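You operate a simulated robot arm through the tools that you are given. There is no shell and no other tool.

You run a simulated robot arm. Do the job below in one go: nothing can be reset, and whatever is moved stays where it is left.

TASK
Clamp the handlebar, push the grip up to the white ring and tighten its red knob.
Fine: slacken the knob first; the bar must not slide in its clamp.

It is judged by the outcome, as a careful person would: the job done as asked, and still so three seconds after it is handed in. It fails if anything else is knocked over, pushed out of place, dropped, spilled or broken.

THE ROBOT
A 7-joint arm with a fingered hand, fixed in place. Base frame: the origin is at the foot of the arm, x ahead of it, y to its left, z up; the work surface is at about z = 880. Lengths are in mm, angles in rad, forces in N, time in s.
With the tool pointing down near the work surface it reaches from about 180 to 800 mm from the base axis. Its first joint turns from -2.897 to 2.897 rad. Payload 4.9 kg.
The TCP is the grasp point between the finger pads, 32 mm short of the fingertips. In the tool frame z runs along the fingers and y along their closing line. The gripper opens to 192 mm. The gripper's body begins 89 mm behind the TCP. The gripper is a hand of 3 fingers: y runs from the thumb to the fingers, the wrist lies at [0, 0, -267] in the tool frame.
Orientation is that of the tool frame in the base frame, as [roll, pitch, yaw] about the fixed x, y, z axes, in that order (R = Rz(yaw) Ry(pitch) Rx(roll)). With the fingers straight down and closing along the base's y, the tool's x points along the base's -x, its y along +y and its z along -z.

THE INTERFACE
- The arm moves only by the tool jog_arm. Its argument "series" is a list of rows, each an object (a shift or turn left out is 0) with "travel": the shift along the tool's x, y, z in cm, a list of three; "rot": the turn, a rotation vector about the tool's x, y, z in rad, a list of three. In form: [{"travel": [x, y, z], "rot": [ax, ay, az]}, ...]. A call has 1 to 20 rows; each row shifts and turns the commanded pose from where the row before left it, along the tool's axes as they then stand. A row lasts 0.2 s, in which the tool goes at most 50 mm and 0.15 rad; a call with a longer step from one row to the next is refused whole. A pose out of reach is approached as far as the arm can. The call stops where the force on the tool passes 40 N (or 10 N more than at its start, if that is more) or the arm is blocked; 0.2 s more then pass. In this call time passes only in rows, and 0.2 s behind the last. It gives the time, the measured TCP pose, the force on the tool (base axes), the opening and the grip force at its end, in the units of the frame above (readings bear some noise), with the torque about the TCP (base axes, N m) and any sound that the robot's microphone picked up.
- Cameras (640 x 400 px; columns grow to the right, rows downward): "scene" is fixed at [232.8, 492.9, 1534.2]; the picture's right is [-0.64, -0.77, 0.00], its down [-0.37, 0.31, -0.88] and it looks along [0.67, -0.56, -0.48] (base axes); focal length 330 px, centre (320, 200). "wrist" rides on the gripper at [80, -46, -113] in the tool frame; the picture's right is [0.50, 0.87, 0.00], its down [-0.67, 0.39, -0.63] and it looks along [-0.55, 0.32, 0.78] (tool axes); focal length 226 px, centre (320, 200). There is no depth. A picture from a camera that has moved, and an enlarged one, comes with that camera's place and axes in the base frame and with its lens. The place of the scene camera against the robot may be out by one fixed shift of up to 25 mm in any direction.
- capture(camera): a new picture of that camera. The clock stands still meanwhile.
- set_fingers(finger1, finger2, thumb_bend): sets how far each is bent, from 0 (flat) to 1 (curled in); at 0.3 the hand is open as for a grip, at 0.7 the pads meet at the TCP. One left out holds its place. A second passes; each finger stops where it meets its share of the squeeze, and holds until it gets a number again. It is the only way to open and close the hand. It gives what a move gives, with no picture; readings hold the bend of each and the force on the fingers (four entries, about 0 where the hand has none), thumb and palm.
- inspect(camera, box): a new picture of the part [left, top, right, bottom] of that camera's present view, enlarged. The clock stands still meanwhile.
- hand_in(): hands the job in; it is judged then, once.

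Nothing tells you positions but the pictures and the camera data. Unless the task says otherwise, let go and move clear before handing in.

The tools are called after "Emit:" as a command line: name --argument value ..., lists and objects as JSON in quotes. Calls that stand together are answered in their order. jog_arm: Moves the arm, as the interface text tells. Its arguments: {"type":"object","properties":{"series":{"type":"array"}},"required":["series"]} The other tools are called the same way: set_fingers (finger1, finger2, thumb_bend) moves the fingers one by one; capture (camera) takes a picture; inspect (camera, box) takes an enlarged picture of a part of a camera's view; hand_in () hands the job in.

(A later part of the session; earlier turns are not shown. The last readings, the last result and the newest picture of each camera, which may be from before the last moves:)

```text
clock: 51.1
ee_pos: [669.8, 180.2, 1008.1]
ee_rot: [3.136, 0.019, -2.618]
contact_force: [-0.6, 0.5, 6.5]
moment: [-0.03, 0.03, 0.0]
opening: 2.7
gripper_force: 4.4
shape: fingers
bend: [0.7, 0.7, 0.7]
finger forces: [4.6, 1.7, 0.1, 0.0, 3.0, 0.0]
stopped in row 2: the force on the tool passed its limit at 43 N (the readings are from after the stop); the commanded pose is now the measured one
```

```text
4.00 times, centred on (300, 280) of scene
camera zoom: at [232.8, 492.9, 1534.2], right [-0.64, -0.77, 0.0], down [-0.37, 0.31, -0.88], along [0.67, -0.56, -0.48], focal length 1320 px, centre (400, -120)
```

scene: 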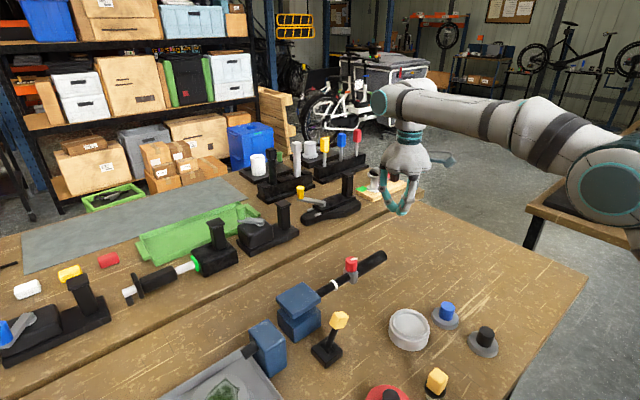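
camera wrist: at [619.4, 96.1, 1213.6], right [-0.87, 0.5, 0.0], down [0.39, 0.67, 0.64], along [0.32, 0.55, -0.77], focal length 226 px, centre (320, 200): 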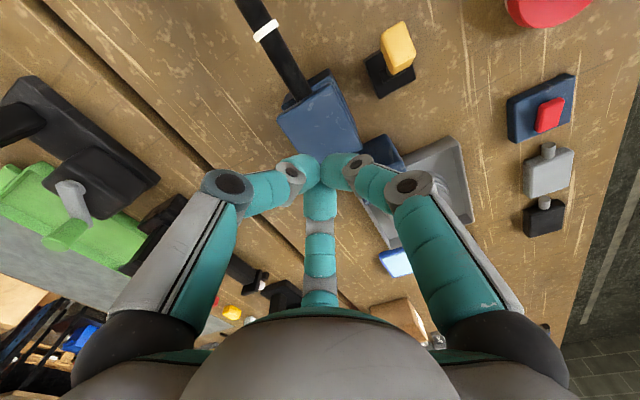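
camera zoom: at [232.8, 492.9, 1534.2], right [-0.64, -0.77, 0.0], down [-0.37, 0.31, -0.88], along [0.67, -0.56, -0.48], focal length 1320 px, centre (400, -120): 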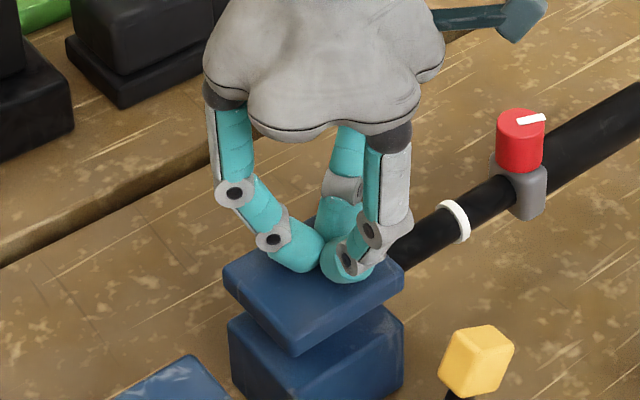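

The plate is rigid, so it isn't something I push by hand, and I'll take the thrown yellow lever as the clamp. Next I'll go to the knob, feel whether it is tight, and keep an eye on the ring throughout.

Emit:
jog_arm --series '[{"travel": [0, 0, -4.5]}, {"travel": [0, 0, -4.5]}, {"rot": [0, 0, 0.146]}, {"rot": [0, 0, 0.146]}, {"rot": [0, 0, 0.146]}, {"rot": [0, 0, 0.146]}, {"rot": [0, 0, 0.146]}, {"rot": [0, 0, 0.146]}, {"rot": [0, 0, 0.146]}, {"rot": [0, 0, 0.146]}, {"rot": [0, 0, 0.146]}, {"rot": [0, 0, 0.146]}]'

Emit:
set_fingers --finger1 0.35 --finger2 0.35 --thumb_bend 0.35

```text
clock: 53.7
ee_pos: [667.2, 177.7, 1097.5]
ee_rot: [3.125, -0.004, 2.205]
contact_force: [-0.3, 0.1, 0.5]
moment: [0.01, 0.0, 0.01]
opening: 3.1
gripper_force: 0.1
shape: fingers
bend: [0.7, 0.7, 0.7]
finger forces: [0.0, 0.0, 0.0, 0.0, 0.1, 0.0]
```

```text
clock: 54.7
ee_pos: [668.0, 177.2, 1096.7]
ee_rot: [3.124, -0.005, 2.203]
contact_force: [0.3, -0.1, -0.5]
moment: [0.0, 0.02, 0.03]
opening: 147.2
gripper_force: 0.1
shape: fingers
bend: [0.35, 0.35, 0.35]
finger forces: [0.0, 0.0, 0.0, 0.1, 0.0, 0.1]
```

Emit:
jog_arm --series '[{"travel": [-3.09, -2.2, 0], "rot": [0.017, 0, 0]}, {"travel": [-3.09, -2.2, 0]}, {"travel": [-3.09, -2.2, 0]}, {"travel": [-3.09, -2.2, 0]}]'

Emit:
capture --camera "wrist"

Emit:
inspect --camera "wrist" --box '[260, 90, 380, 200]'

Emit:
inspect --camera "scene" --box '[300, 250, 400, 310]'

```text
clock: 55.7
ee_pos: [669.8, 26.1, 1096.5]
ee_rot: [-3.14, -0.003, 2.206]
contact_force: [0.1, 0.4, -0.7]
moment: [0.0, 0.0, 0.03]
opening: 147.4
gripper_force: 0.1
shape: fingers
bend: [0.35, 0.35, 0.35]
finger forces: [0.0, 0.0, 0.1, 0.0, 0.0, 0.1]
```

```text
taken
camera wrist: at [586.0, 61.3, 1208.5], right [0.4, 0.92, 0.0], down [0.71, -0.31, 0.63], along [0.58, -0.25, -0.78], focal length 226 px, centre (320, 200)
```

wrist: 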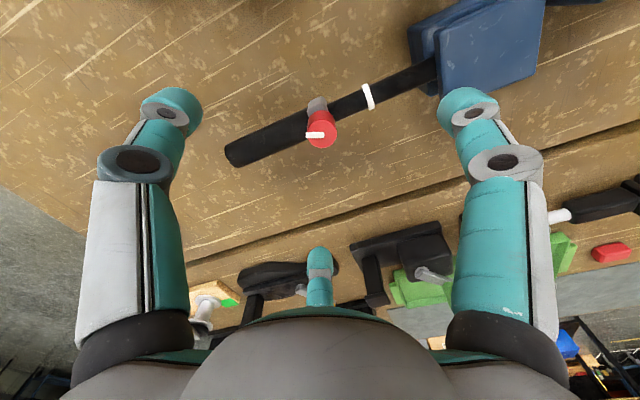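

```text
3.64 times, centred on (320, 145) of wrist
camera zoom: at [586.0, 61.3, 1208.5], right [0.4, 0.92, 0.0], down [0.71, -0.31, 0.63], along [0.58, -0.25, -0.78], focal length 822 px, centre (320, 400)
```

zoom: 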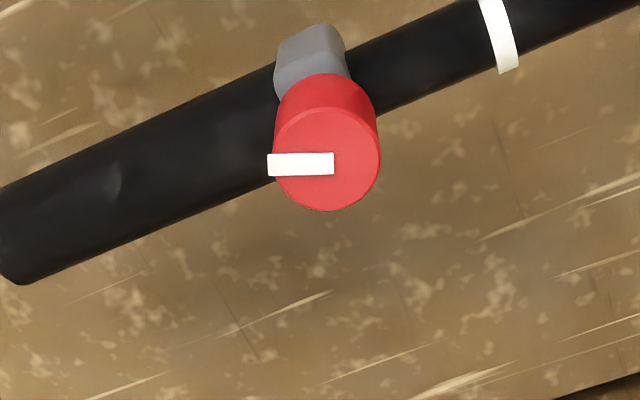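

```text
6.40 times, centred on (350, 280) of scene
camera zoom: at [232.8, 492.9, 1534.2], right [-0.64, -0.77, 0.0], down [-0.37, 0.31, -0.88], along [0.67, -0.56, -0.48], focal length 2112 px, centre (128, -312)
```

zoom: 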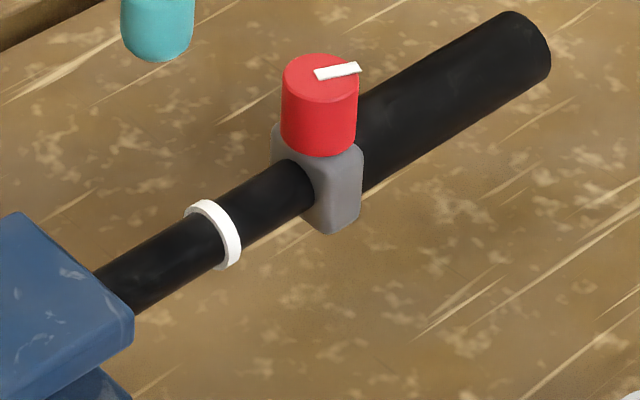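

The knob axis is about (670.5, 27) and the pointer faces about 246°. I'll descend around the knob with the fingers still open.

Emit:
jog_arm --series '[{"travel": [0.04, 0.1, 3.2]}, {"travel": [0, 0, 3.2]}, {"travel": [0, 0, 2.4]}]'

Emit:
set_fingers --finger1 0.58 --finger2 0.58 --thumb_bend 0.58

Emit:
capture --camera "wrist"

Emit:
inspect --camera "scene" --box '[290, 210, 410, 310]'

```text
clock: 56.5
ee_pos: [670.4, 27.9, 1008.5]
ee_rot: [-3.141, -0.003, 2.204]
contact_force: [-0.3, 0.5, 0.5]
moment: [0.0, -0.02, 0.01]
opening: 147.7
gripper_force: 0.0
shape: fingers
bend: [0.35, 0.35, 0.35]
finger forces: [0.0, 0.1, 0.1, 0.0, 0.0, 0.1]
```

```text
clock: 57.5
ee_pos: [668.9, 27.9, 1008.9]
ee_rot: [-3.141, -0.004, 2.205]
contact_force: [1.0, 0.6, -0.2]
moment: [0.02, -0.01, 0.01]
opening: 54.8
gripper_force: 0.1
shape: fingers
bend: [0.57, 0.57, 0.57]
finger forces: [0.0, 0.1, 0.0, 0.0, 0.0, 0.0]
```

```text
taken
camera wrist: at [585.5, 63.0, 1121.0], right [0.4, 0.92, 0.0], down [0.71, -0.31, 0.63], along [0.58, -0.25, -0.78], focal length 226 px, centre (320, 200)
```

wrist: 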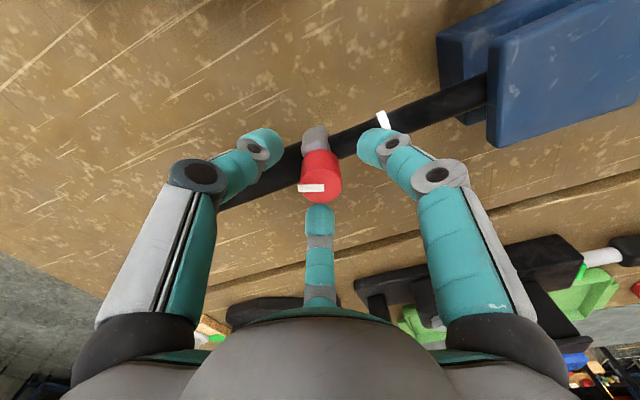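

```text
4.00 times, centred on (350, 260) of scene
camera zoom: at [232.8, 492.9, 1534.2], right [-0.64, -0.77, 0.0], down [-0.37, 0.31, -0.88], along [0.67, -0.56, -0.48], focal length 1320 px, centre (200, -40)
```

zoom: 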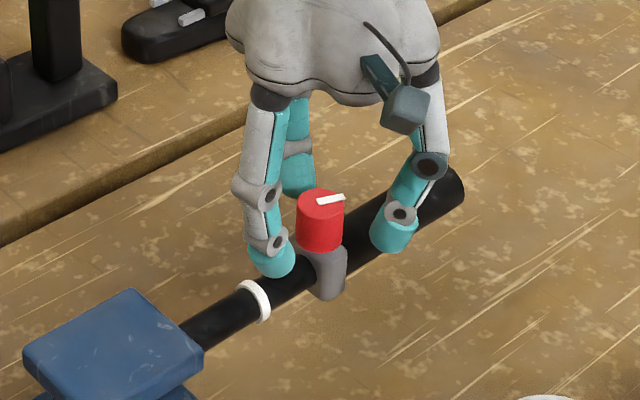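

The fingers sit well around the knob. I'll raise 3 mm for clearance over the grip and close onto the knob.

Emit:
jog_arm --series '[{"travel": [-0.05, 0.05, -0.3]}]'

Emit:
set_fingers --finger1 0.66 --finger2 0.66 --thumb_bend 0.66

Emit:
capture --camera "wrist"

Emit:
inspect --camera "scene" --box '[300, 210, 400, 310]'

```text
clock: 57.9
ee_pos: [670.8, 27.7, 1010.9]
ee_rot: [-3.14, -0.003, 2.204]
contact_force: [0.5, 0.1, -0.3]
moment: [-0.02, 0.0, 0.01]
opening: 54.7
gripper_force: 0.0
shape: fingers
bend: [0.57, 0.57, 0.57]
finger forces: [0.0, 0.1, 0.0, 0.1, 0.0, 0.0]
```

```text
clock: 58.9
ee_pos: [670.3, 27.8, 1010.5]
ee_rot: [-3.141, -0.003, 2.205]
contact_force: [-0.3, 1.0, -0.8]
moment: [0.0, 0.03, 0.0]
opening: 24.7
gripper_force: 3.2
shape: fingers
bend: [0.64, 0.65, 0.65]
finger forces: [2.5, 1.6, 0.0, 0.1, 2.7, 0.1]
```

```text
taken
camera wrist: at [586.3, 62.8, 1124.1], right [0.4, 0.92, 0.0], down [0.71, -0.31, 0.63], along [0.58, -0.25, -0.78], focal length 226 px, centre (320, 200)
```

wrist: 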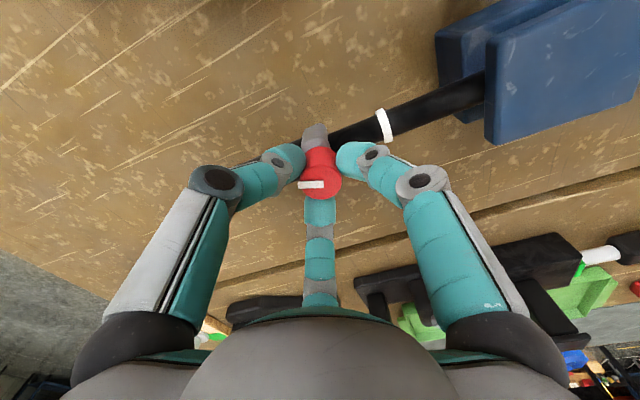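

```text
4.00 times, centred on (350, 260) of scene
camera zoom: at [232.8, 492.9, 1534.2], right [-0.64, -0.77, 0.0], down [-0.37, 0.31, -0.88], along [0.67, -0.56, -0.48], focal length 1320 px, centre (200, -40)
```

zoom: 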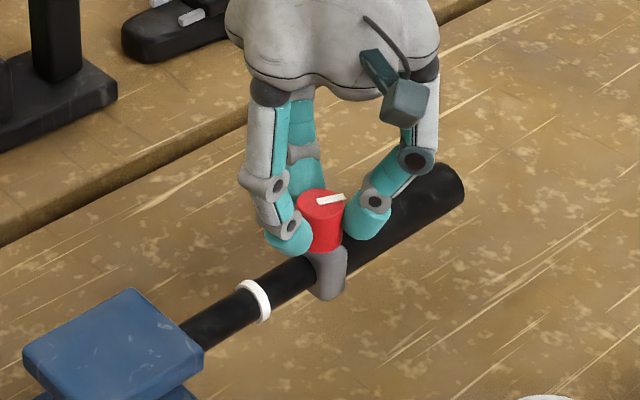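

All three fingers touch evenly. I'll squeeze more firmly.

Emit:
set_fingers --finger1 0.75 --finger2 0.75 --thumb_bend 0.75

Emit:
inspect --camera "scene" --box '[300, 250, 400, 310]'

```text
clock: 59.9
ee_pos: [670.8, 28.1, 1010.2]
ee_rot: [-3.138, -0.005, 2.204]
contact_force: [-7.8, -0.1, -2.9]
moment: [0.04, 0.14, 0.01]
opening: 23.1
gripper_force: 18.6
shape: fingers
bend: [0.64, 0.65, 0.66]
finger forces: [11.2, 8.8, 0.0, 0.1, 15.7, 0.0]
```

```text
6.40 times, centred on (350, 280) of scene
camera zoom: at [232.8, 492.9, 1534.2], right [-0.64, -0.77, 0.0], down [-0.37, 0.31, -0.88], along [0.67, -0.56, -0.48], focal length 2112 px, centre (128, -312)
```

zoom: 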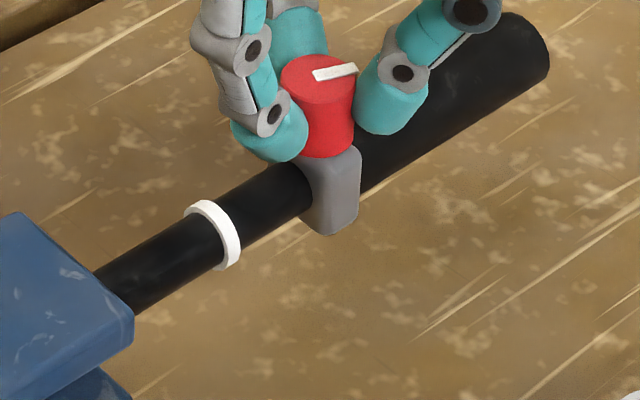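

Now I'll turn the knob counter-clockwise seen from above, a little at first, and watch torque and pointer.

Emit:
jog_arm --series '[{"rot": [0, 0, -0.1]}, {"rot": [0, 0, -0.1]}, {"rot": [0, 0, -0.1]}]'

Emit:
inspect --camera "scene" --box '[300, 250, 400, 310]'

Emit:
inspect --camera "wrist" --box '[240, 90, 400, 230]'

```text
clock: 60.7
ee_pos: [670.6, 27.5, 1010.1]
ee_rot: [3.14, -0.004, 2.507]
contact_force: [-6.9, -0.6, -4.0]
moment: [0.02, 0.17, -0.01]
opening: 23.2
gripper_force: 17.2
shape: fingers
bend: [0.64, 0.65, 0.66]
finger forces: [11.5, 8.3, 0.0, 0.0, 14.6, 0.1]
```

```text
6.40 times, centred on (350, 280) of scene
camera zoom: at [232.8, 492.9, 1534.2], right [-0.64, -0.77, 0.0], down [-0.37, 0.31, -0.88], along [0.67, -0.56, -0.48], focal length 2112 px, centre (128, -312)
```

zoom: 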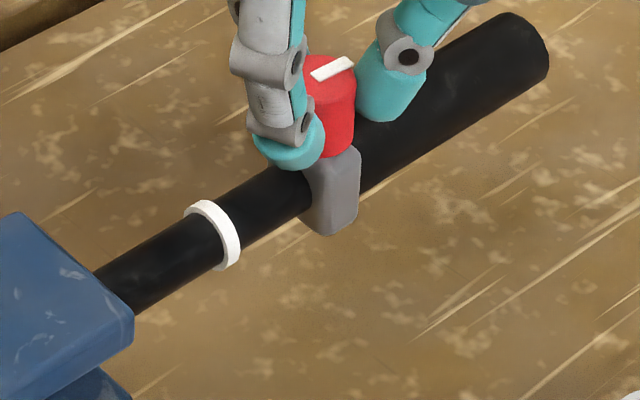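

```text
2.86 times, centred on (320, 160) of wrist
camera zoom: at [579.5, 36.3, 1123.7], right [0.11, 0.99, 0.0], down [0.77, -0.09, 0.63], along [0.63, -0.07, -0.78], focal length 646 px, centre (320, 314)
```

zoom: 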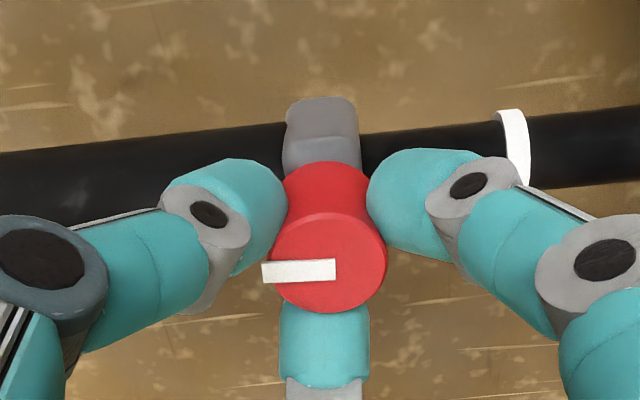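

The knob turns freely with the hand at almost no torque. I'll continue counter-clockwise.

Emit:
jog_arm --series '[{"rot": [0, 0, -0.13]}, {"rot": [0, 0, -0.13]}, {"rot": [0, 0, -0.13]}, {"rot": [0, 0, -0.13]}]'

Emit:
inspect --camera "wrist" --box '[240, 90, 400, 230]'

Emit:
inspect --camera "scene" --box '[300, 250, 400, 310]'

```text
clock: 61.7
ee_pos: [671.5, 28.6, 1010.4]
ee_rot: [3.14, -0.002, 3.025]
contact_force: [-1.2, 0.0, -7.2]
moment: [0.08, 0.06, 0.0]
opening: 23.1
gripper_force: 17.3
shape: fingers
bend: [0.64, 0.65, 0.66]
finger forces: [11.2, 10.6, 0.0, 0.0, 13.1, 0.1]
```

```text
2.86 times, centred on (320, 160) of wrist
camera zoom: at [586.7, -10.6, 1123.6], right [-0.4, 0.92, 0.0], down [0.71, 0.31, 0.63], along [0.58, 0.25, -0.78], focal length 646 px, centre (320, 314)
```

zoom: 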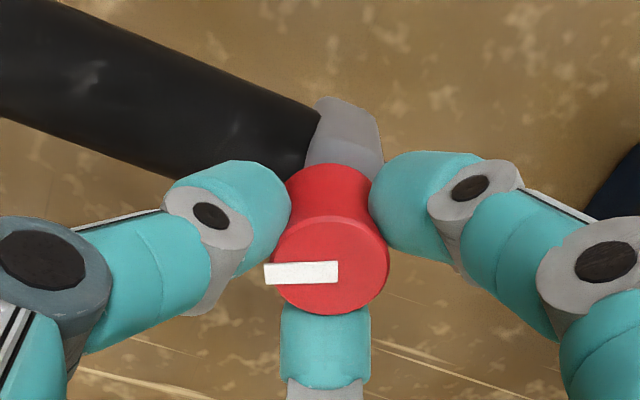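

```text
6.40 times, centred on (350, 280) of scene
camera zoom: at [232.8, 492.9, 1534.2], right [-0.64, -0.77, 0.0], down [-0.37, 0.31, -0.88], along [0.67, -0.56, -0.48], focal length 2112 px, centre (128, -312)
```

zoom: 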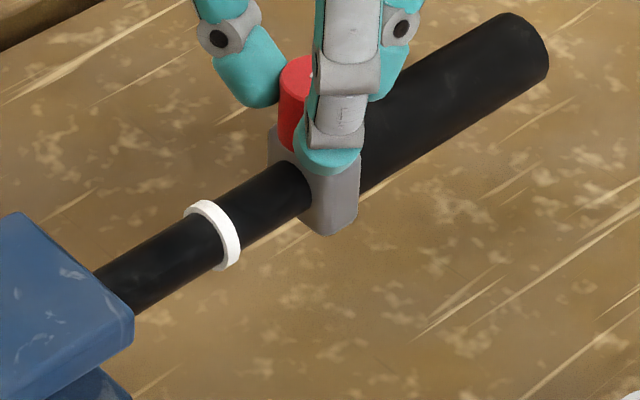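

Emit:
jog_arm --series '[{"rot": [0, 0, -0.13]}, {"rot": [0, 0, -0.13]}, {"rot": [0, 0, -0.13]}, {"rot": [0, 0, -0.13]}, {"rot": [0, 0, -0.13]}]'

Emit:
inspect --camera "wrist" --box '[240, 90, 400, 230]'

Emit:
inspect --camera "scene" --box '[300, 250, 400, 310]'

```text
clock: 62.9
ee_pos: [671.7, 27.9, 1011.0]
ee_rot: [3.138, -0.001, -2.607]
contact_force: [4.6, 0.3, -7.4]
moment: [0.06, -0.09, -0.02]
opening: 22.7
gripper_force: 17.1
shape: fingers
bend: [0.64, 0.65, 0.66]
finger forces: [8.8, 11.6, 0.1, 0.1, 14.5, 0.1]
```

```text
2.86 times, centred on (320, 160) of wrist
camera zoom: at [626.2, -54.1, 1123.4], right [-0.87, 0.49, 0.0], down [0.38, 0.67, 0.63], along [0.31, 0.55, -0.77], focal length 646 px, centre (320, 314)
```

zoom: 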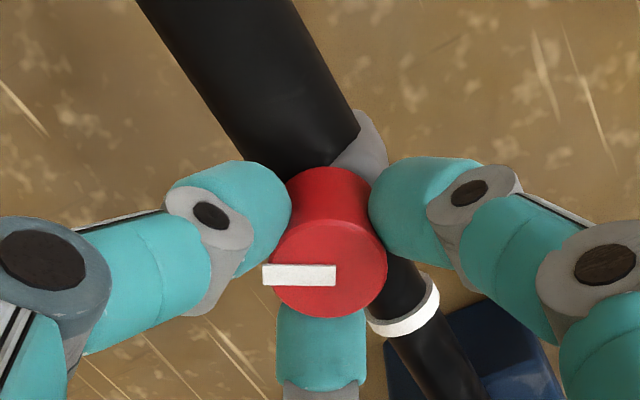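

```text
6.40 times, centred on (350, 280) of scene
camera zoom: at [232.8, 492.9, 1534.2], right [-0.64, -0.77, 0.0], down [-0.37, 0.31, -0.88], along [0.67, -0.56, -0.48], focal length 2112 px, centre (128, -312)
```

zoom: 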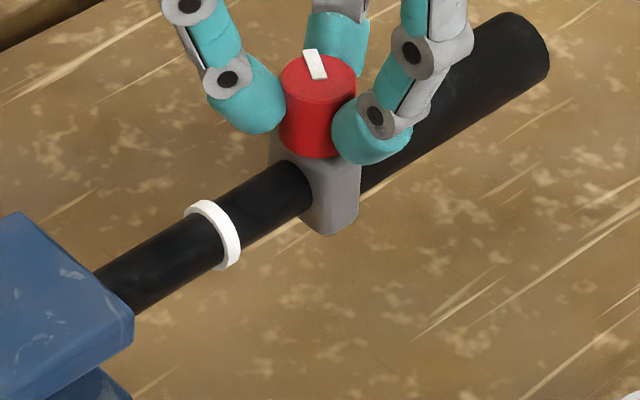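

The knob has turned about 84° with no stop. I'll try sliding the grip 3 mm toward the ring and compare the force and the ring's position.

Emit:
jog_arm --series '[{"travel": [-0.102, 0.172, 0]}, {"travel": [-0.102, 0.172, 0]}]'

Emit:
inspect --camera "scene" --box '[300, 250, 400, 310]'

```text
clock: 63.5
ee_pos: [671.1, 32.4, 1010.6]
ee_rot: [3.138, 0.001, -2.607]
contact_force: [6.5, -1.5, -5.5]
moment: [0.01, -0.11, 0.0]
opening: 22.8
gripper_force: 17.6
shape: fingers
bend: [0.64, 0.65, 0.66]
finger forces: [8.7, 10.8, 0.0, 0.1, 16.3, 0.1]
```

```text
6.40 times, centred on (350, 280) of scene
camera zoom: at [232.8, 492.9, 1534.2], right [-0.64, -0.77, 0.0], down [-0.37, 0.31, -0.88], along [0.67, -0.56, -0.48], focal length 2112 px, centre (128, -312)
```

zoom: 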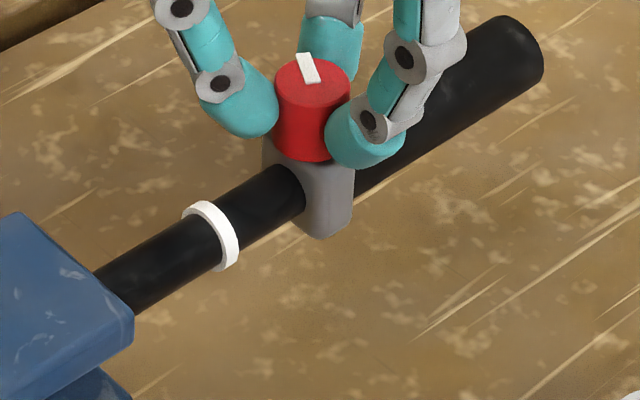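

Emit:
inspect --camera "scene" --box '[310, 260, 360, 300]'

Emit:
inspect --camera "scene" --box '[265, 270, 345, 350]'

```text
10.00 times, centred on (335, 280) of scene
camera zoom: at [232.8, 492.9, 1534.2], right [-0.64, -0.77, 0.0], down [-0.37, 0.31, -0.88], along [0.67, -0.56, -0.48], focal length 3300 px, centre (170, -600)
```

zoom: 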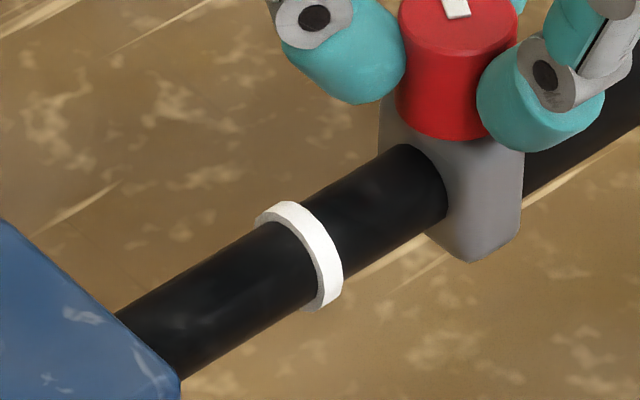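

```text
5.00 times, centred on (305, 310) of scene
camera zoom: at [232.8, 492.9, 1534.2], right [-0.64, -0.77, 0.0], down [-0.37, 0.31, -0.88], along [0.67, -0.56, -0.48], focal length 1650 px, centre (395, -350)
```

zoom: 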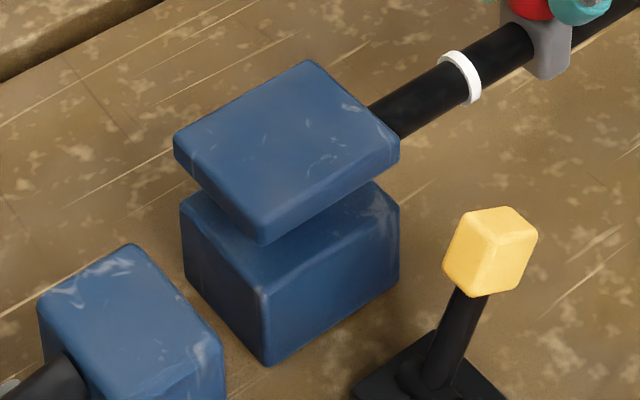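

The ring has shifted about another millimetre, so the bar is being dragged. I'll hold still for a second and see whether it keeps creeping.

Emit:
jog_arm --series '[{"travel": [0, 0, 0]}, {"travel": [0, 0, 0]}, {"travel": [0, 0, 0]}, {"travel": [0, 0, 0]}, {"travel": [0, 0, 0]}]'

Emit:
inspect --camera "scene" --box '[310, 260, 360, 300]'

```text
clock: 64.7
ee_pos: [670.1, 32.0, 1010.3]
ee_rot: [3.137, 0.001, -2.608]
contact_force: [5.7, -0.3, -3.8]
moment: [0.02, -0.13, 0.0]
opening: 22.6
gripper_force: 18.1
shape: fingers
bend: [0.64, 0.65, 0.66]
finger forces: [8.7, 12.0, 0.0, 0.1, 15.7, 0.0]
```

```text
10.00 times, centred on (335, 280) of scene
camera zoom: at [232.8, 492.9, 1534.2], right [-0.64, -0.77, 0.0], down [-0.37, 0.31, -0.88], along [0.67, -0.56, -0.48], focal length 3300 px, centre (170, -600)
```

zoom: 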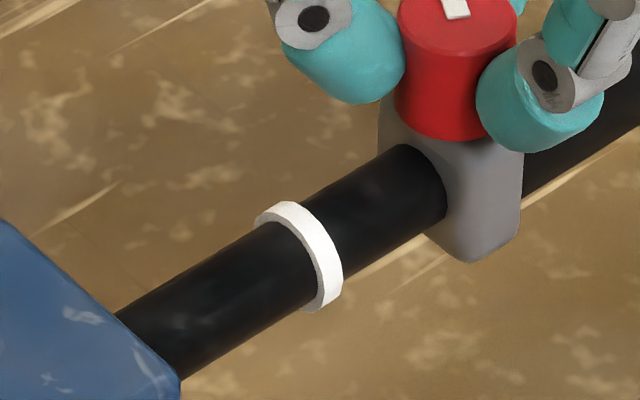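

Holding still, nothing more moves, but the bar doesn't seem firmly held. I'll let go of the knob, then check the remaining candidate near the vise: the black rod on the second blue block.

Emit:
set_fingers --finger1 0.5 --finger2 0.5 --thumb_bend 0.5

Emit:
jog_arm --series '[{"travel": [0, 0, -3]}, {"travel": [0, 0, -4]}, {"travel": [0, 0, -4]}]'

Emit:
inspect --camera "scene" --box '[310, 260, 360, 300]'

Emit:
inspect --camera "scene" --box '[300, 250, 400, 310]'

```text
clock: 65.7
ee_pos: [671.0, 31.6, 1010.2]
ee_rot: [3.137, 0.0, -2.607]
contact_force: [1.2, 0.0, 0.2]
moment: [-0.03, 0.03, 0.0]
opening: 83.5
gripper_force: 0.1
shape: fingers
bend: [0.5, 0.5, 0.5]
finger forces: [0.1, 0.1, 0.0, 0.0, 0.0, 0.0]
```

```text
clock: 66.5
ee_pos: [671.6, 31.4, 1120.3]
ee_rot: [3.138, -0.003, -2.608]
contact_force: [0.7, 0.0, -0.5]
moment: [0.01, 0.01, 0.01]
opening: 83.9
gripper_force: 0.1
shape: fingers
bend: [0.5, 0.5, 0.5]
finger forces: [0.0, 0.0, 0.0, 0.0, 0.0, 0.0]
```

```text
10.00 times, centred on (335, 280) of scene
camera zoom: at [232.8, 492.9, 1534.2], right [-0.64, -0.77, 0.0], down [-0.37, 0.31, -0.88], along [0.67, -0.56, -0.48], focal length 3300 px, centre (170, -600)
```

zoom: 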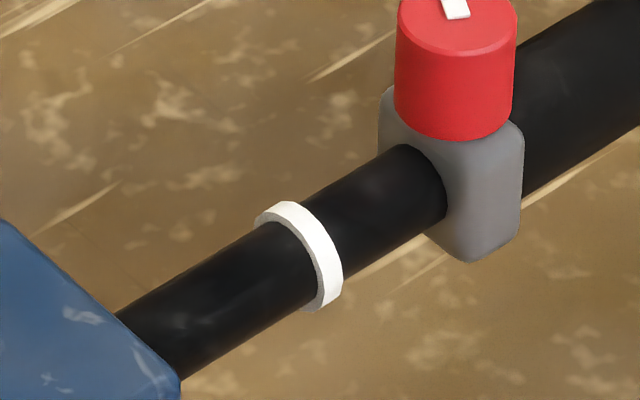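

```text
6.40 times, centred on (350, 280) of scene
camera zoom: at [232.8, 492.9, 1534.2], right [-0.64, -0.77, 0.0], down [-0.37, 0.31, -0.88], along [0.67, -0.56, -0.48], focal length 2112 px, centre (128, -312)
```

zoom: 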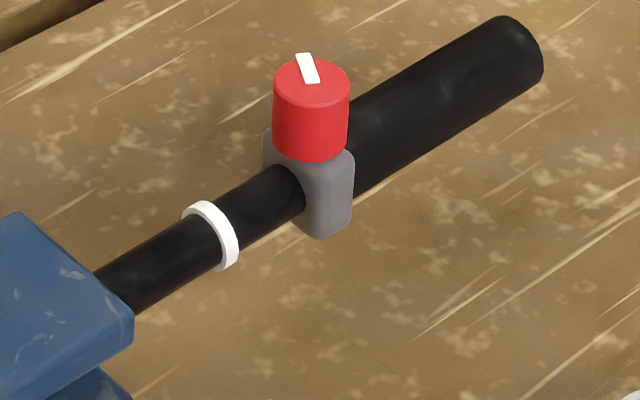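

Emit:
jog_arm --series '[{"rot": [0, 0, -0.127]}, {"rot": [0, 0, -0.127]}, {"rot": [0, 0, -0.127]}, {"rot": [0, 0, -0.127]}, {"travel": [-3.71, 2.66, 0]}, {"travel": [-3.71, 2.66, 0]}, {"travel": [-3.71, 2.66, 0]}, {"travel": [-3.71, 2.66, 0]}, {"travel": [-3.71, 2.66, 0]}, {"travel": [-3.71, 2.66, 0]}, {"travel": [-3.71, 2.66, 0]}, {"travel": [-3.71, 2.66, 0]}]'

Emit:
set_fingers --finger1 0.7 --finger2 0.7 --thumb_bend 0.7

Emit:
capture --camera "wrist"

Emit:
capture --camera "scene"

```text
clock: 69.1
ee_pos: [632.6, 396.0, 1116.7]
ee_rot: [3.136, -0.005, -2.1]
contact_force: [0.3, -0.5, -0.7]
moment: [0.0, 0.05, 0.01]
opening: 83.8
gripper_force: 0.1
shape: fingers
bend: [0.5, 0.5, 0.5]
finger forces: [0.0, 0.1, 0.1, 0.0, 0.0, 0.0]
out of reach, approached as far as the arm can: row 12
```

```text
clock: 70.1
ee_pos: [633.0, 394.3, 1120.2]
ee_rot: [3.138, 0.002, -2.1]
contact_force: [-0.2, -0.6, 0.4]
moment: [0.02, -0.01, 0.01]
opening: 3.3
gripper_force: 0.0
shape: fingers
bend: [0.69, 0.69, 0.7]
finger forces: [0.1, 0.0, 0.0, 0.1, 0.1, 0.0]
```

```text
taken
camera wrist: at [633.1, 301.4, 1233.1], right [-1.0, 0.01, 0.0], down [0.01, 0.77, 0.63], along [0.0, 0.63, -0.77], focal length 226 px, centre (320, 200)
```

wrist: 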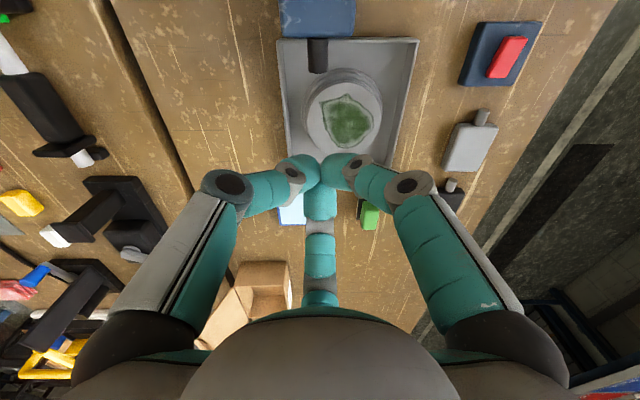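

```text
taken
```

scene: 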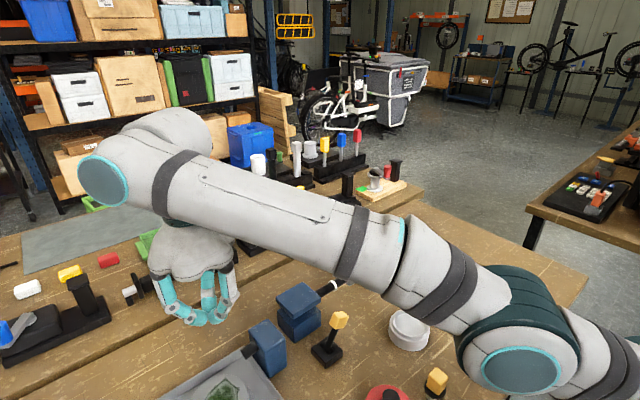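

Emit:
inspect --camera "wrist" --box '[260, 0, 440, 170]'

```text
2.35 times, centred on (350, 85) of wrist
camera zoom: at [633.1, 301.4, 1233.1], right [-1.0, 0.01, 0.0], down [0.01, 0.77, 0.63], along [0.0, 0.63, -0.77], focal length 532 px, centre (249, 471)
```

zoom: 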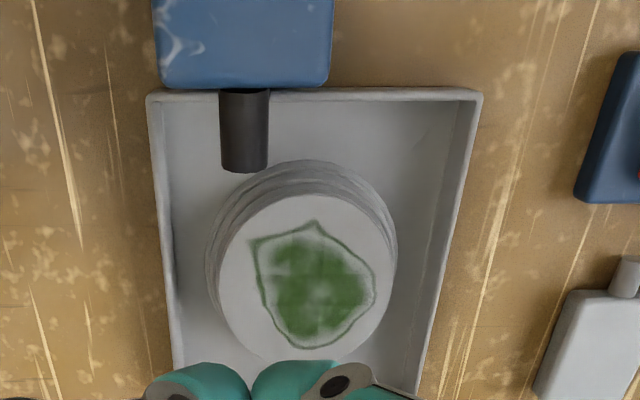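

The second block turns out to be a spout over a drip tray, so it's a separate fixture. To confirm the yellow lever is the clamp, I'll set it back, see whether the bar then moves freely with the grip, return the bar to its original place, and then clamp it.

Emit:
jog_arm --series '[{"rot": [0, 0, 0.149]}, {"rot": [0, 0, 0.149]}, {"rot": [0, 0, 0.149]}, {"rot": [0, 0, 0.149]}, {"rot": [0, 0, 0.149]}, {"rot": [0, 0, 0.149]}, {"rot": [0, 0, 0.147]}, {"travel": [0.92, -4.28, 0]}, {"travel": [0.92, -4.28, 0]}, {"travel": [0.92, -4.28, 0]}, {"travel": [0.92, -4.28, 0]}, {"travel": [0.92, -4.28, 0]}, {"travel": [0.92, -4.28, 0]}, {"travel": [0.92, -4.28, 0]}]'

Emit:
capture --camera "wrist"

```text
clock: 73.1
ee_pos: [569.4, 93.2, 1119.2]
ee_rot: [3.136, -0.002, -3.14]
contact_force: [0.7, 0.9, -1.0]
moment: [0.02, 0.03, 0.02]
opening: 3.3
gripper_force: 0.1
shape: fingers
bend: [0.69, 0.69, 0.7]
finger forces: [0.0, 0.0, 0.0, 0.0, 0.0, 0.1]
```

```text
taken
camera wrist: at [489.9, 46.1, 1232.4], right [-0.5, 0.87, 0.0], down [0.67, 0.39, 0.63], along [0.55, 0.32, -0.78], focal length 226 px, centre (320, 200)
```

wrist: 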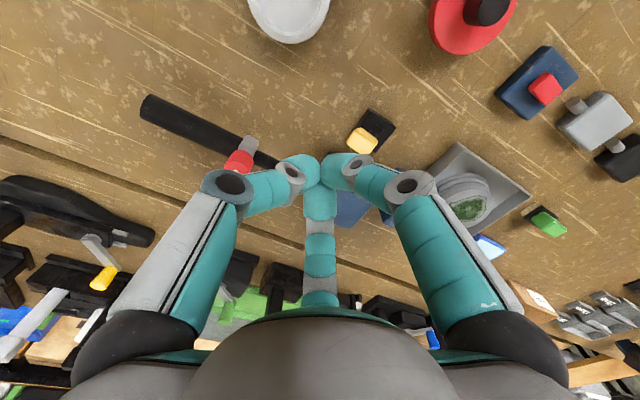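

Emit:
jog_arm --series '[{"travel": [0, 0, 3.5]}, {"travel": [0, 0, 3.5]}, {"travel": [0, 0, 3.5]}, {"travel": [0, 0, 3.4]}]'

Emit:
capture --camera "wrist"

Emit:
inspect --camera "scene" --box '[260, 250, 420, 370]'

```text
clock: 74.1
ee_pos: [570.6, 94.1, 979.7]
ee_rot: [3.14, 0.0, 3.141]
contact_force: [0.0, 0.7, 0.7]
moment: [-0.07, 0.02, 0.01]
opening: 3.3
gripper_force: 0.1
shape: fingers
bend: [0.69, 0.69, 0.7]
finger forces: [0.1, 0.1, 0.0, 0.1, 0.0, 0.0]
```

```text
taken
camera wrist: at [491.6, 46.1, 1093.0], right [-0.5, 0.87, 0.0], down [0.67, 0.39, 0.63], along [0.55, 0.32, -0.77], focal length 226 px, centre (320, 200)
```

wrist: 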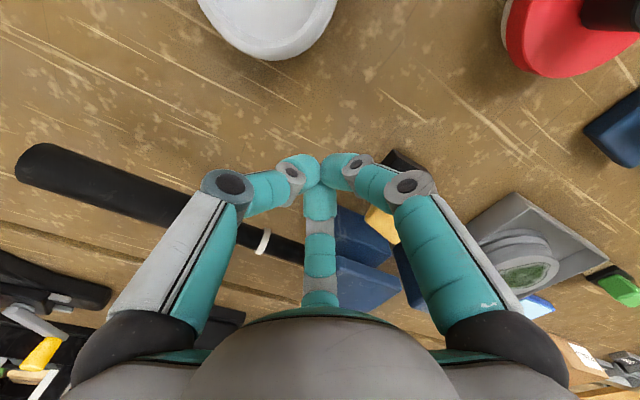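

```text
3.33 times, centred on (340, 310) of scene
camera zoom: at [232.8, 492.9, 1534.2], right [-0.64, -0.77, 0.0], down [-0.37, 0.31, -0.88], along [0.67, -0.56, -0.48], focal length 1100 px, centre (253, -167)
```

zoom: 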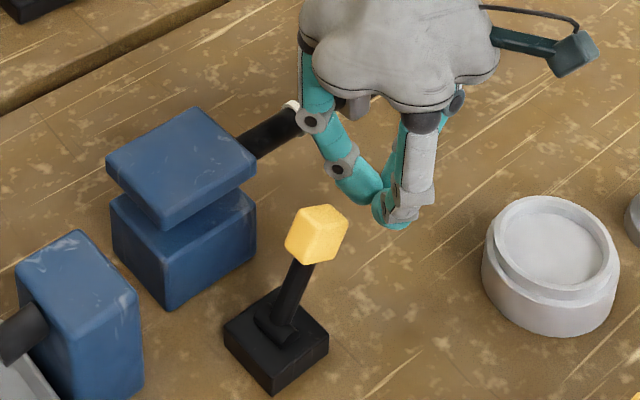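

Emit:
jog_arm --series '[{"travel": [0, 1.0, 0]}, {"travel": [0, 1.0, 0]}, {"travel": [0, 1.0, 0]}, {"travel": [0, 1.0, 0]}, {"travel": [0, 1.0, 0]}, {"travel": [0, 1.0, 0]}, {"travel": [0, 1.0, 0]}]'

Emit:
inspect --camera "scene" --box '[230, 250, 390, 370]'

```text
clock: 75.7
ee_pos: [569.3, 164.0, 981.8]
ee_rot: [3.138, 0.0, 3.14]
contact_force: [0.9, -0.3, -0.1]
moment: [-0.03, -0.02, 0.02]
opening: 3.2
gripper_force: 0.0
shape: fingers
bend: [0.7, 0.7, 0.7]
finger forces: [0.0, 0.0, 0.1, 0.1, 0.1, 0.0]
```

```text
3.33 times, centred on (310, 310) of scene
camera zoom: at [232.8, 492.9, 1534.2], right [-0.64, -0.77, 0.0], down [-0.37, 0.31, -0.88], along [0.67, -0.56, -0.48], focal length 1100 px, centre (353, -167)
```

zoom: 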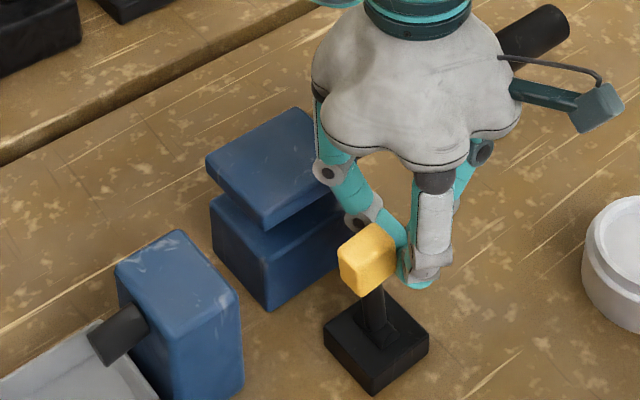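

Emit:
jog_arm --series '[{"travel": [0, 0.8, 0]}, {"travel": [0, 0.8, 0]}]'

Emit:
inspect --camera "scene" --box '[230, 250, 390, 370]'

```text
clock: 76.3
ee_pos: [570.5, 179.0, 981.7]
ee_rot: [3.138, -0.002, -3.14]
contact_force: [-0.5, -0.3, -1.0]
moment: [0.01, 0.01, -0.01]
opening: 3.2
gripper_force: 0.1
shape: fingers
bend: [0.7, 0.7, 0.7]
finger forces: [0.0, 0.0, 0.0, 0.0, 0.1, 0.1]
```

```text
3.33 times, centred on (310, 310) of scene
camera zoom: at [232.8, 492.9, 1534.2], right [-0.64, -0.77, 0.0], down [-0.37, 0.31, -0.88], along [0.67, -0.56, -0.48], focal length 1100 px, centre (353, -167)
```

zoom: 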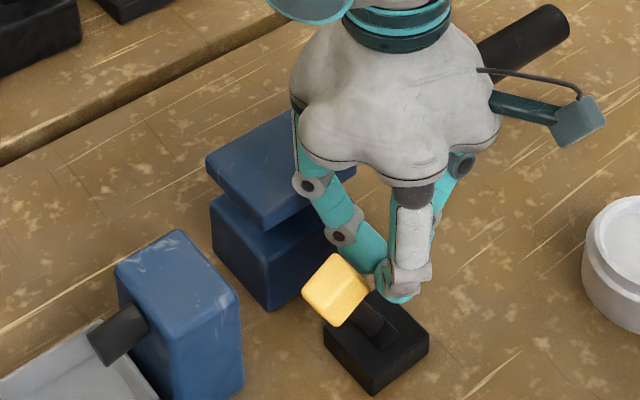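

The lever is back at its original lean. I'll check whether that is really its end stop or whether it travels further toward +y.

Emit:
jog_arm --series '[{"travel": [0, 0.5, 0]}, {"travel": [0, 0.5, 0]}, {"travel": [0, 0.5, 0]}]'

Emit:
inspect --camera "scene" --box '[230, 250, 390, 370]'

```text
clock: 77.1
ee_pos: [569.9, 194.1, 981.1]
ee_rot: [3.142, -0.002, 3.141]
contact_force: [0.4, -16.6, 3.8]
moment: [-0.38, 0.01, -0.01]
opening: 1.2
gripper_force: 10.9
shape: fingers
bend: [0.7, 0.7, 0.69]
finger forces: [10.6, 11.1, 0.0, 0.1, 0.1, 0.0]
```

```text
3.33 times, centred on (310, 310) of scene
camera zoom: at [232.8, 492.9, 1534.2], right [-0.64, -0.77, 0.0], down [-0.37, 0.31, -0.88], along [0.67, -0.56, -0.48], focal length 1100 px, centre (353, -167)
```

zoom: 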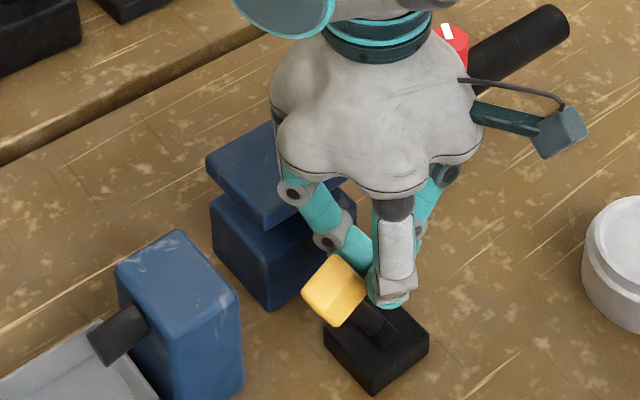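

Both ends are hard stops. I'll leave the lever in its original position for now, and go back to the knob to re-tighten it and see how the bar behaves.

Emit:
jog_arm --series '[{"travel": [0, -1.2, 0]}, {"travel": [0, -1.5, 0]}, {"travel": [0, 0, -4]}, {"travel": [0, 0, -4]}, {"travel": [0, 0, -4]}, {"rot": [0, 0, -0.135]}, {"rot": [0, 0, -0.135]}, {"rot": [0, 0, -0.135]}, {"rot": [0, 0, -0.135]}]'

Emit:
set_fingers --finger1 0.5 --finger2 0.5 --thumb_bend 0.5

```text
clock: 79.1
ee_pos: [570.8, 168.6, 1102.0]
ee_rot: [3.139, 0.0, -2.598]
contact_force: [-0.8, -0.2, 0.5]
moment: [0.02, 0.0, 0.0]
opening: 3.1
gripper_force: 0.1
shape: fingers
bend: [0.7, 0.7, 0.7]
finger forces: [0.1, 0.0, 0.0, 0.1, 0.1, 0.1]
```

```text
clock: 80.1
ee_pos: [570.8, 166.9, 1100.7]
ee_rot: [3.138, 0.0, -2.6]
contact_force: [-0.7, -0.1, -0.2]
moment: [-0.04, 0.01, 0.0]
opening: 83.7
gripper_force: 0.0
shape: fingers
bend: [0.5, 0.5, 0.5]
finger forces: [0.0, 0.1, 0.0, 0.0, 0.1, 0.1]
```

Emit:
jog_arm --series '[{"travel": [-0.405, -4.185, 0]}, {"travel": [-0.405, -4.185, 0]}, {"travel": [-0.405, -4.185, 0]}, {"travel": [-0.405, -4.185, 0]}, {"travel": [0, 0, 2]}]'

Emit:
inspect --camera "wrist" --box '[240, 60, 400, 200]'

Emit:
inspect --camera "scene" --box '[265, 270, 345, 350]'

Emit:
inspect --camera "scene" --box '[310, 260, 360, 300]'

```text
clock: 81.3
ee_pos: [670.8, 32.4, 1081.8]
ee_rot: [3.139, 0.0, -2.601]
contact_force: [0.4, -0.3, 0.5]
moment: [-0.01, -0.03, -0.01]
opening: 84.1
gripper_force: 0.1
shape: fingers
bend: [0.5, 0.5, 0.5]
finger forces: [0.0, 0.0, 0.0, 0.1, 0.0, 0.0]
```

```text
2.86 times, centred on (320, 130) of wrist
camera zoom: at [626.4, -50.1, 1194.2], right [-0.87, 0.49, 0.0], down [0.38, 0.68, 0.63], along [0.31, 0.55, -0.77], focal length 646 px, centre (320, 400)
```

zoom: 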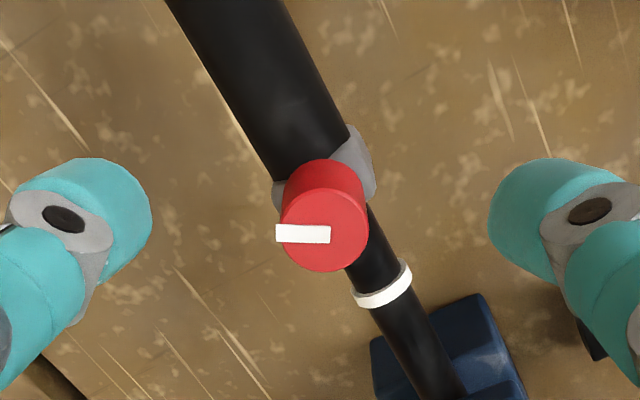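

```text
5.00 times, centred on (305, 310) of scene
camera zoom: at [232.8, 492.9, 1534.2], right [-0.64, -0.77, 0.0], down [-0.37, 0.31, -0.88], along [0.67, -0.56, -0.48], focal length 1650 px, centre (395, -350)
```

zoom: 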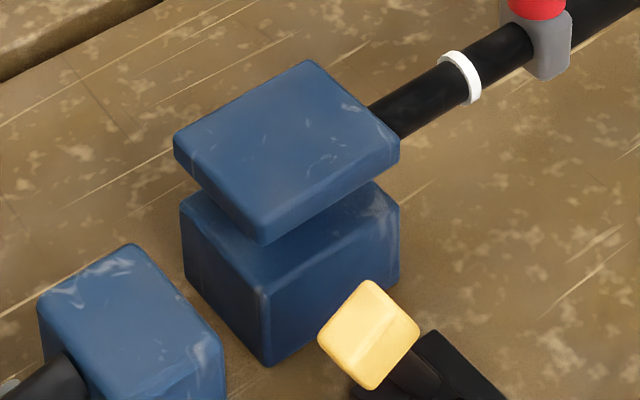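

```text
10.00 times, centred on (335, 280) of scene
camera zoom: at [232.8, 492.9, 1534.2], right [-0.64, -0.77, 0.0], down [-0.37, 0.31, -0.88], along [0.67, -0.56, -0.48], focal length 3300 px, centre (170, -600)
```

zoom: 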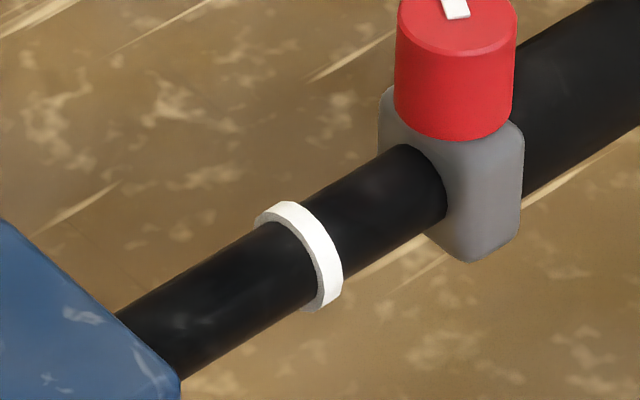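

Emit:
jog_arm --series '[{"travel": [0, -0.08, 3.5]}, {"travel": [0, 0, 3.6]}]'

Emit:
set_fingers --finger1 0.65 --finger2 0.65 --thumb_bend 0.65

Emit:
set_fingers --finger1 0.75 --finger2 0.75 --thumb_bend 0.75

Emit:
inspect --camera "scene" --box '[310, 260, 360, 300]'

```text
clock: 81.9
ee_pos: [671.2, 32.2, 1010.0]
ee_rot: [3.137, 0.002, -2.599]
contact_force: [0.4, 0.1, 0.0]
moment: [-0.01, 0.0, 0.0]
opening: 83.8
gripper_force: 0.1
shape: fingers
bend: [0.5, 0.5, 0.5]
finger forces: [0.0, 0.0, 0.1, 0.2, 0.1, 0.0]
```

```text
clock: 82.9
ee_pos: [670.6, 32.0, 1009.4]
ee_rot: [3.137, 0.0, -2.601]
contact_force: [0.3, 0.3, -0.8]
moment: [0.03, 0.0, 0.02]
opening: 24.4
gripper_force: 1.9
shape: fingers
bend: [0.64, 0.64, 0.65]
finger forces: [1.3, 1.0, 0.1, 0.1, 0.7, 0.0]
```

```text
clock: 83.9
ee_pos: [671.1, 31.9, 1010.2]
ee_rot: [3.139, 0.0, -2.6]
contact_force: [5.7, 0.2, -5.4]
moment: [0.1, -0.11, 0.0]
opening: 21.0
gripper_force: 16.1
shape: fingers
bend: [0.64, 0.64, 0.67]
finger forces: [8.1, 11.1, 0.0, 0.0, 13.4, 0.0]
```

```text
10.00 times, centred on (335, 280) of scene
camera zoom: at [232.8, 492.9, 1534.2], right [-0.64, -0.77, 0.0], down [-0.37, 0.31, -0.88], along [0.67, -0.56, -0.48], focal length 3300 px, centre (170, -600)
```

zoom: 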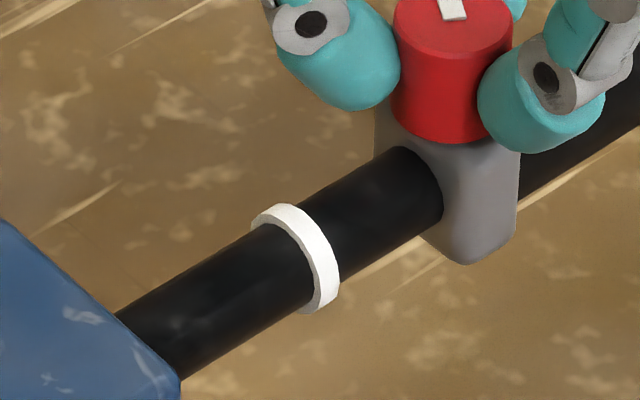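

With the lever in its original position, the ring moved one-for-one with the grip; with the lever thrown it had mostly stayed put. That points to the lever being the clamp, so while it's open I'll pull the bar back toward its starting place.

Emit:
jog_arm --series '[{"travel": [0.103, -0.171, 0]}]'

Emit:
inspect --camera "scene" --box '[310, 260, 360, 300]'

```text
clock: 84.3
ee_pos: [671.3, 30.0, 1010.0]
ee_rot: [3.139, 0.0, -2.601]
contact_force: [5.8, 1.4, -4.9]
moment: [0.11, -0.18, 0.02]
opening: 21.0
gripper_force: 16.5
shape: fingers
bend: [0.64, 0.64, 0.67]
finger forces: [7.8, 11.5, 0.1, 0.0, 13.4, 0.0]
```

```text
10.00 times, centred on (335, 280) of scene
camera zoom: at [232.8, 492.9, 1534.2], right [-0.64, -0.77, 0.0], down [-0.37, 0.31, -0.88], along [0.67, -0.56, -0.48], focal length 3300 px, centre (170, -600)
```

zoom: 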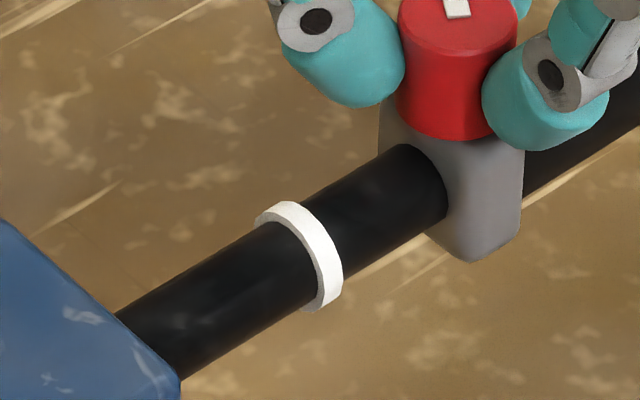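

The ring follows the grip exactly now, so the bar is free in this state. I'll pull the remaining roughly 2.6 mm back to the starting position.

Emit:
jog_arm --series '[{"travel": [0.067, -0.111, 0]}, {"travel": [0.067, -0.111, 0]}]'

Emit:
inspect --camera "scene" --box '[310, 260, 360, 300]'

Emit:
inspect --camera "scene" --box '[300, 250, 400, 310]'

```text
clock: 84.9
ee_pos: [671.1, 27.1, 1009.9]
ee_rot: [3.138, -0.002, -2.601]
contact_force: [4.5, 0.5, -3.0]
moment: [0.09, -0.14, 0.02]
opening: 21.0
gripper_force: 16.9
shape: fingers
bend: [0.64, 0.64, 0.67]
finger forces: [8.2, 11.6, 0.0, 0.0, 13.5, 0.0]
```

```text
10.00 times, centred on (335, 280) of scene
camera zoom: at [232.8, 492.9, 1534.2], right [-0.64, -0.77, 0.0], down [-0.37, 0.31, -0.88], along [0.67, -0.56, -0.48], focal length 3300 px, centre (170, -600)
```

zoom: 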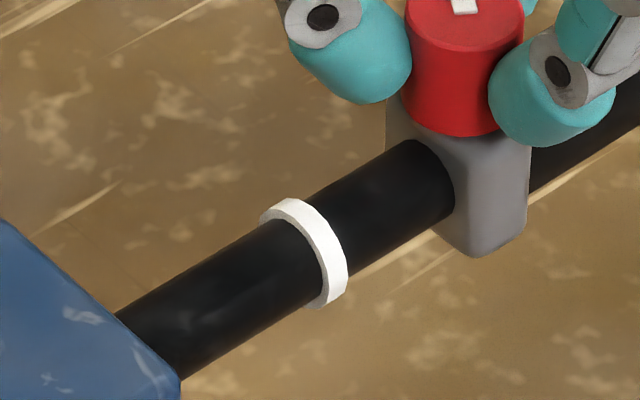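

```text
6.40 times, centred on (350, 280) of scene
camera zoom: at [232.8, 492.9, 1534.2], right [-0.64, -0.77, 0.0], down [-0.37, 0.31, -0.88], along [0.67, -0.56, -0.48], focal length 2112 px, centre (128, -312)
```

zoom: 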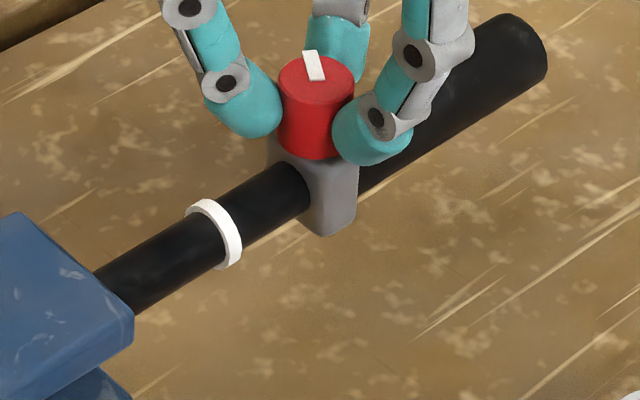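

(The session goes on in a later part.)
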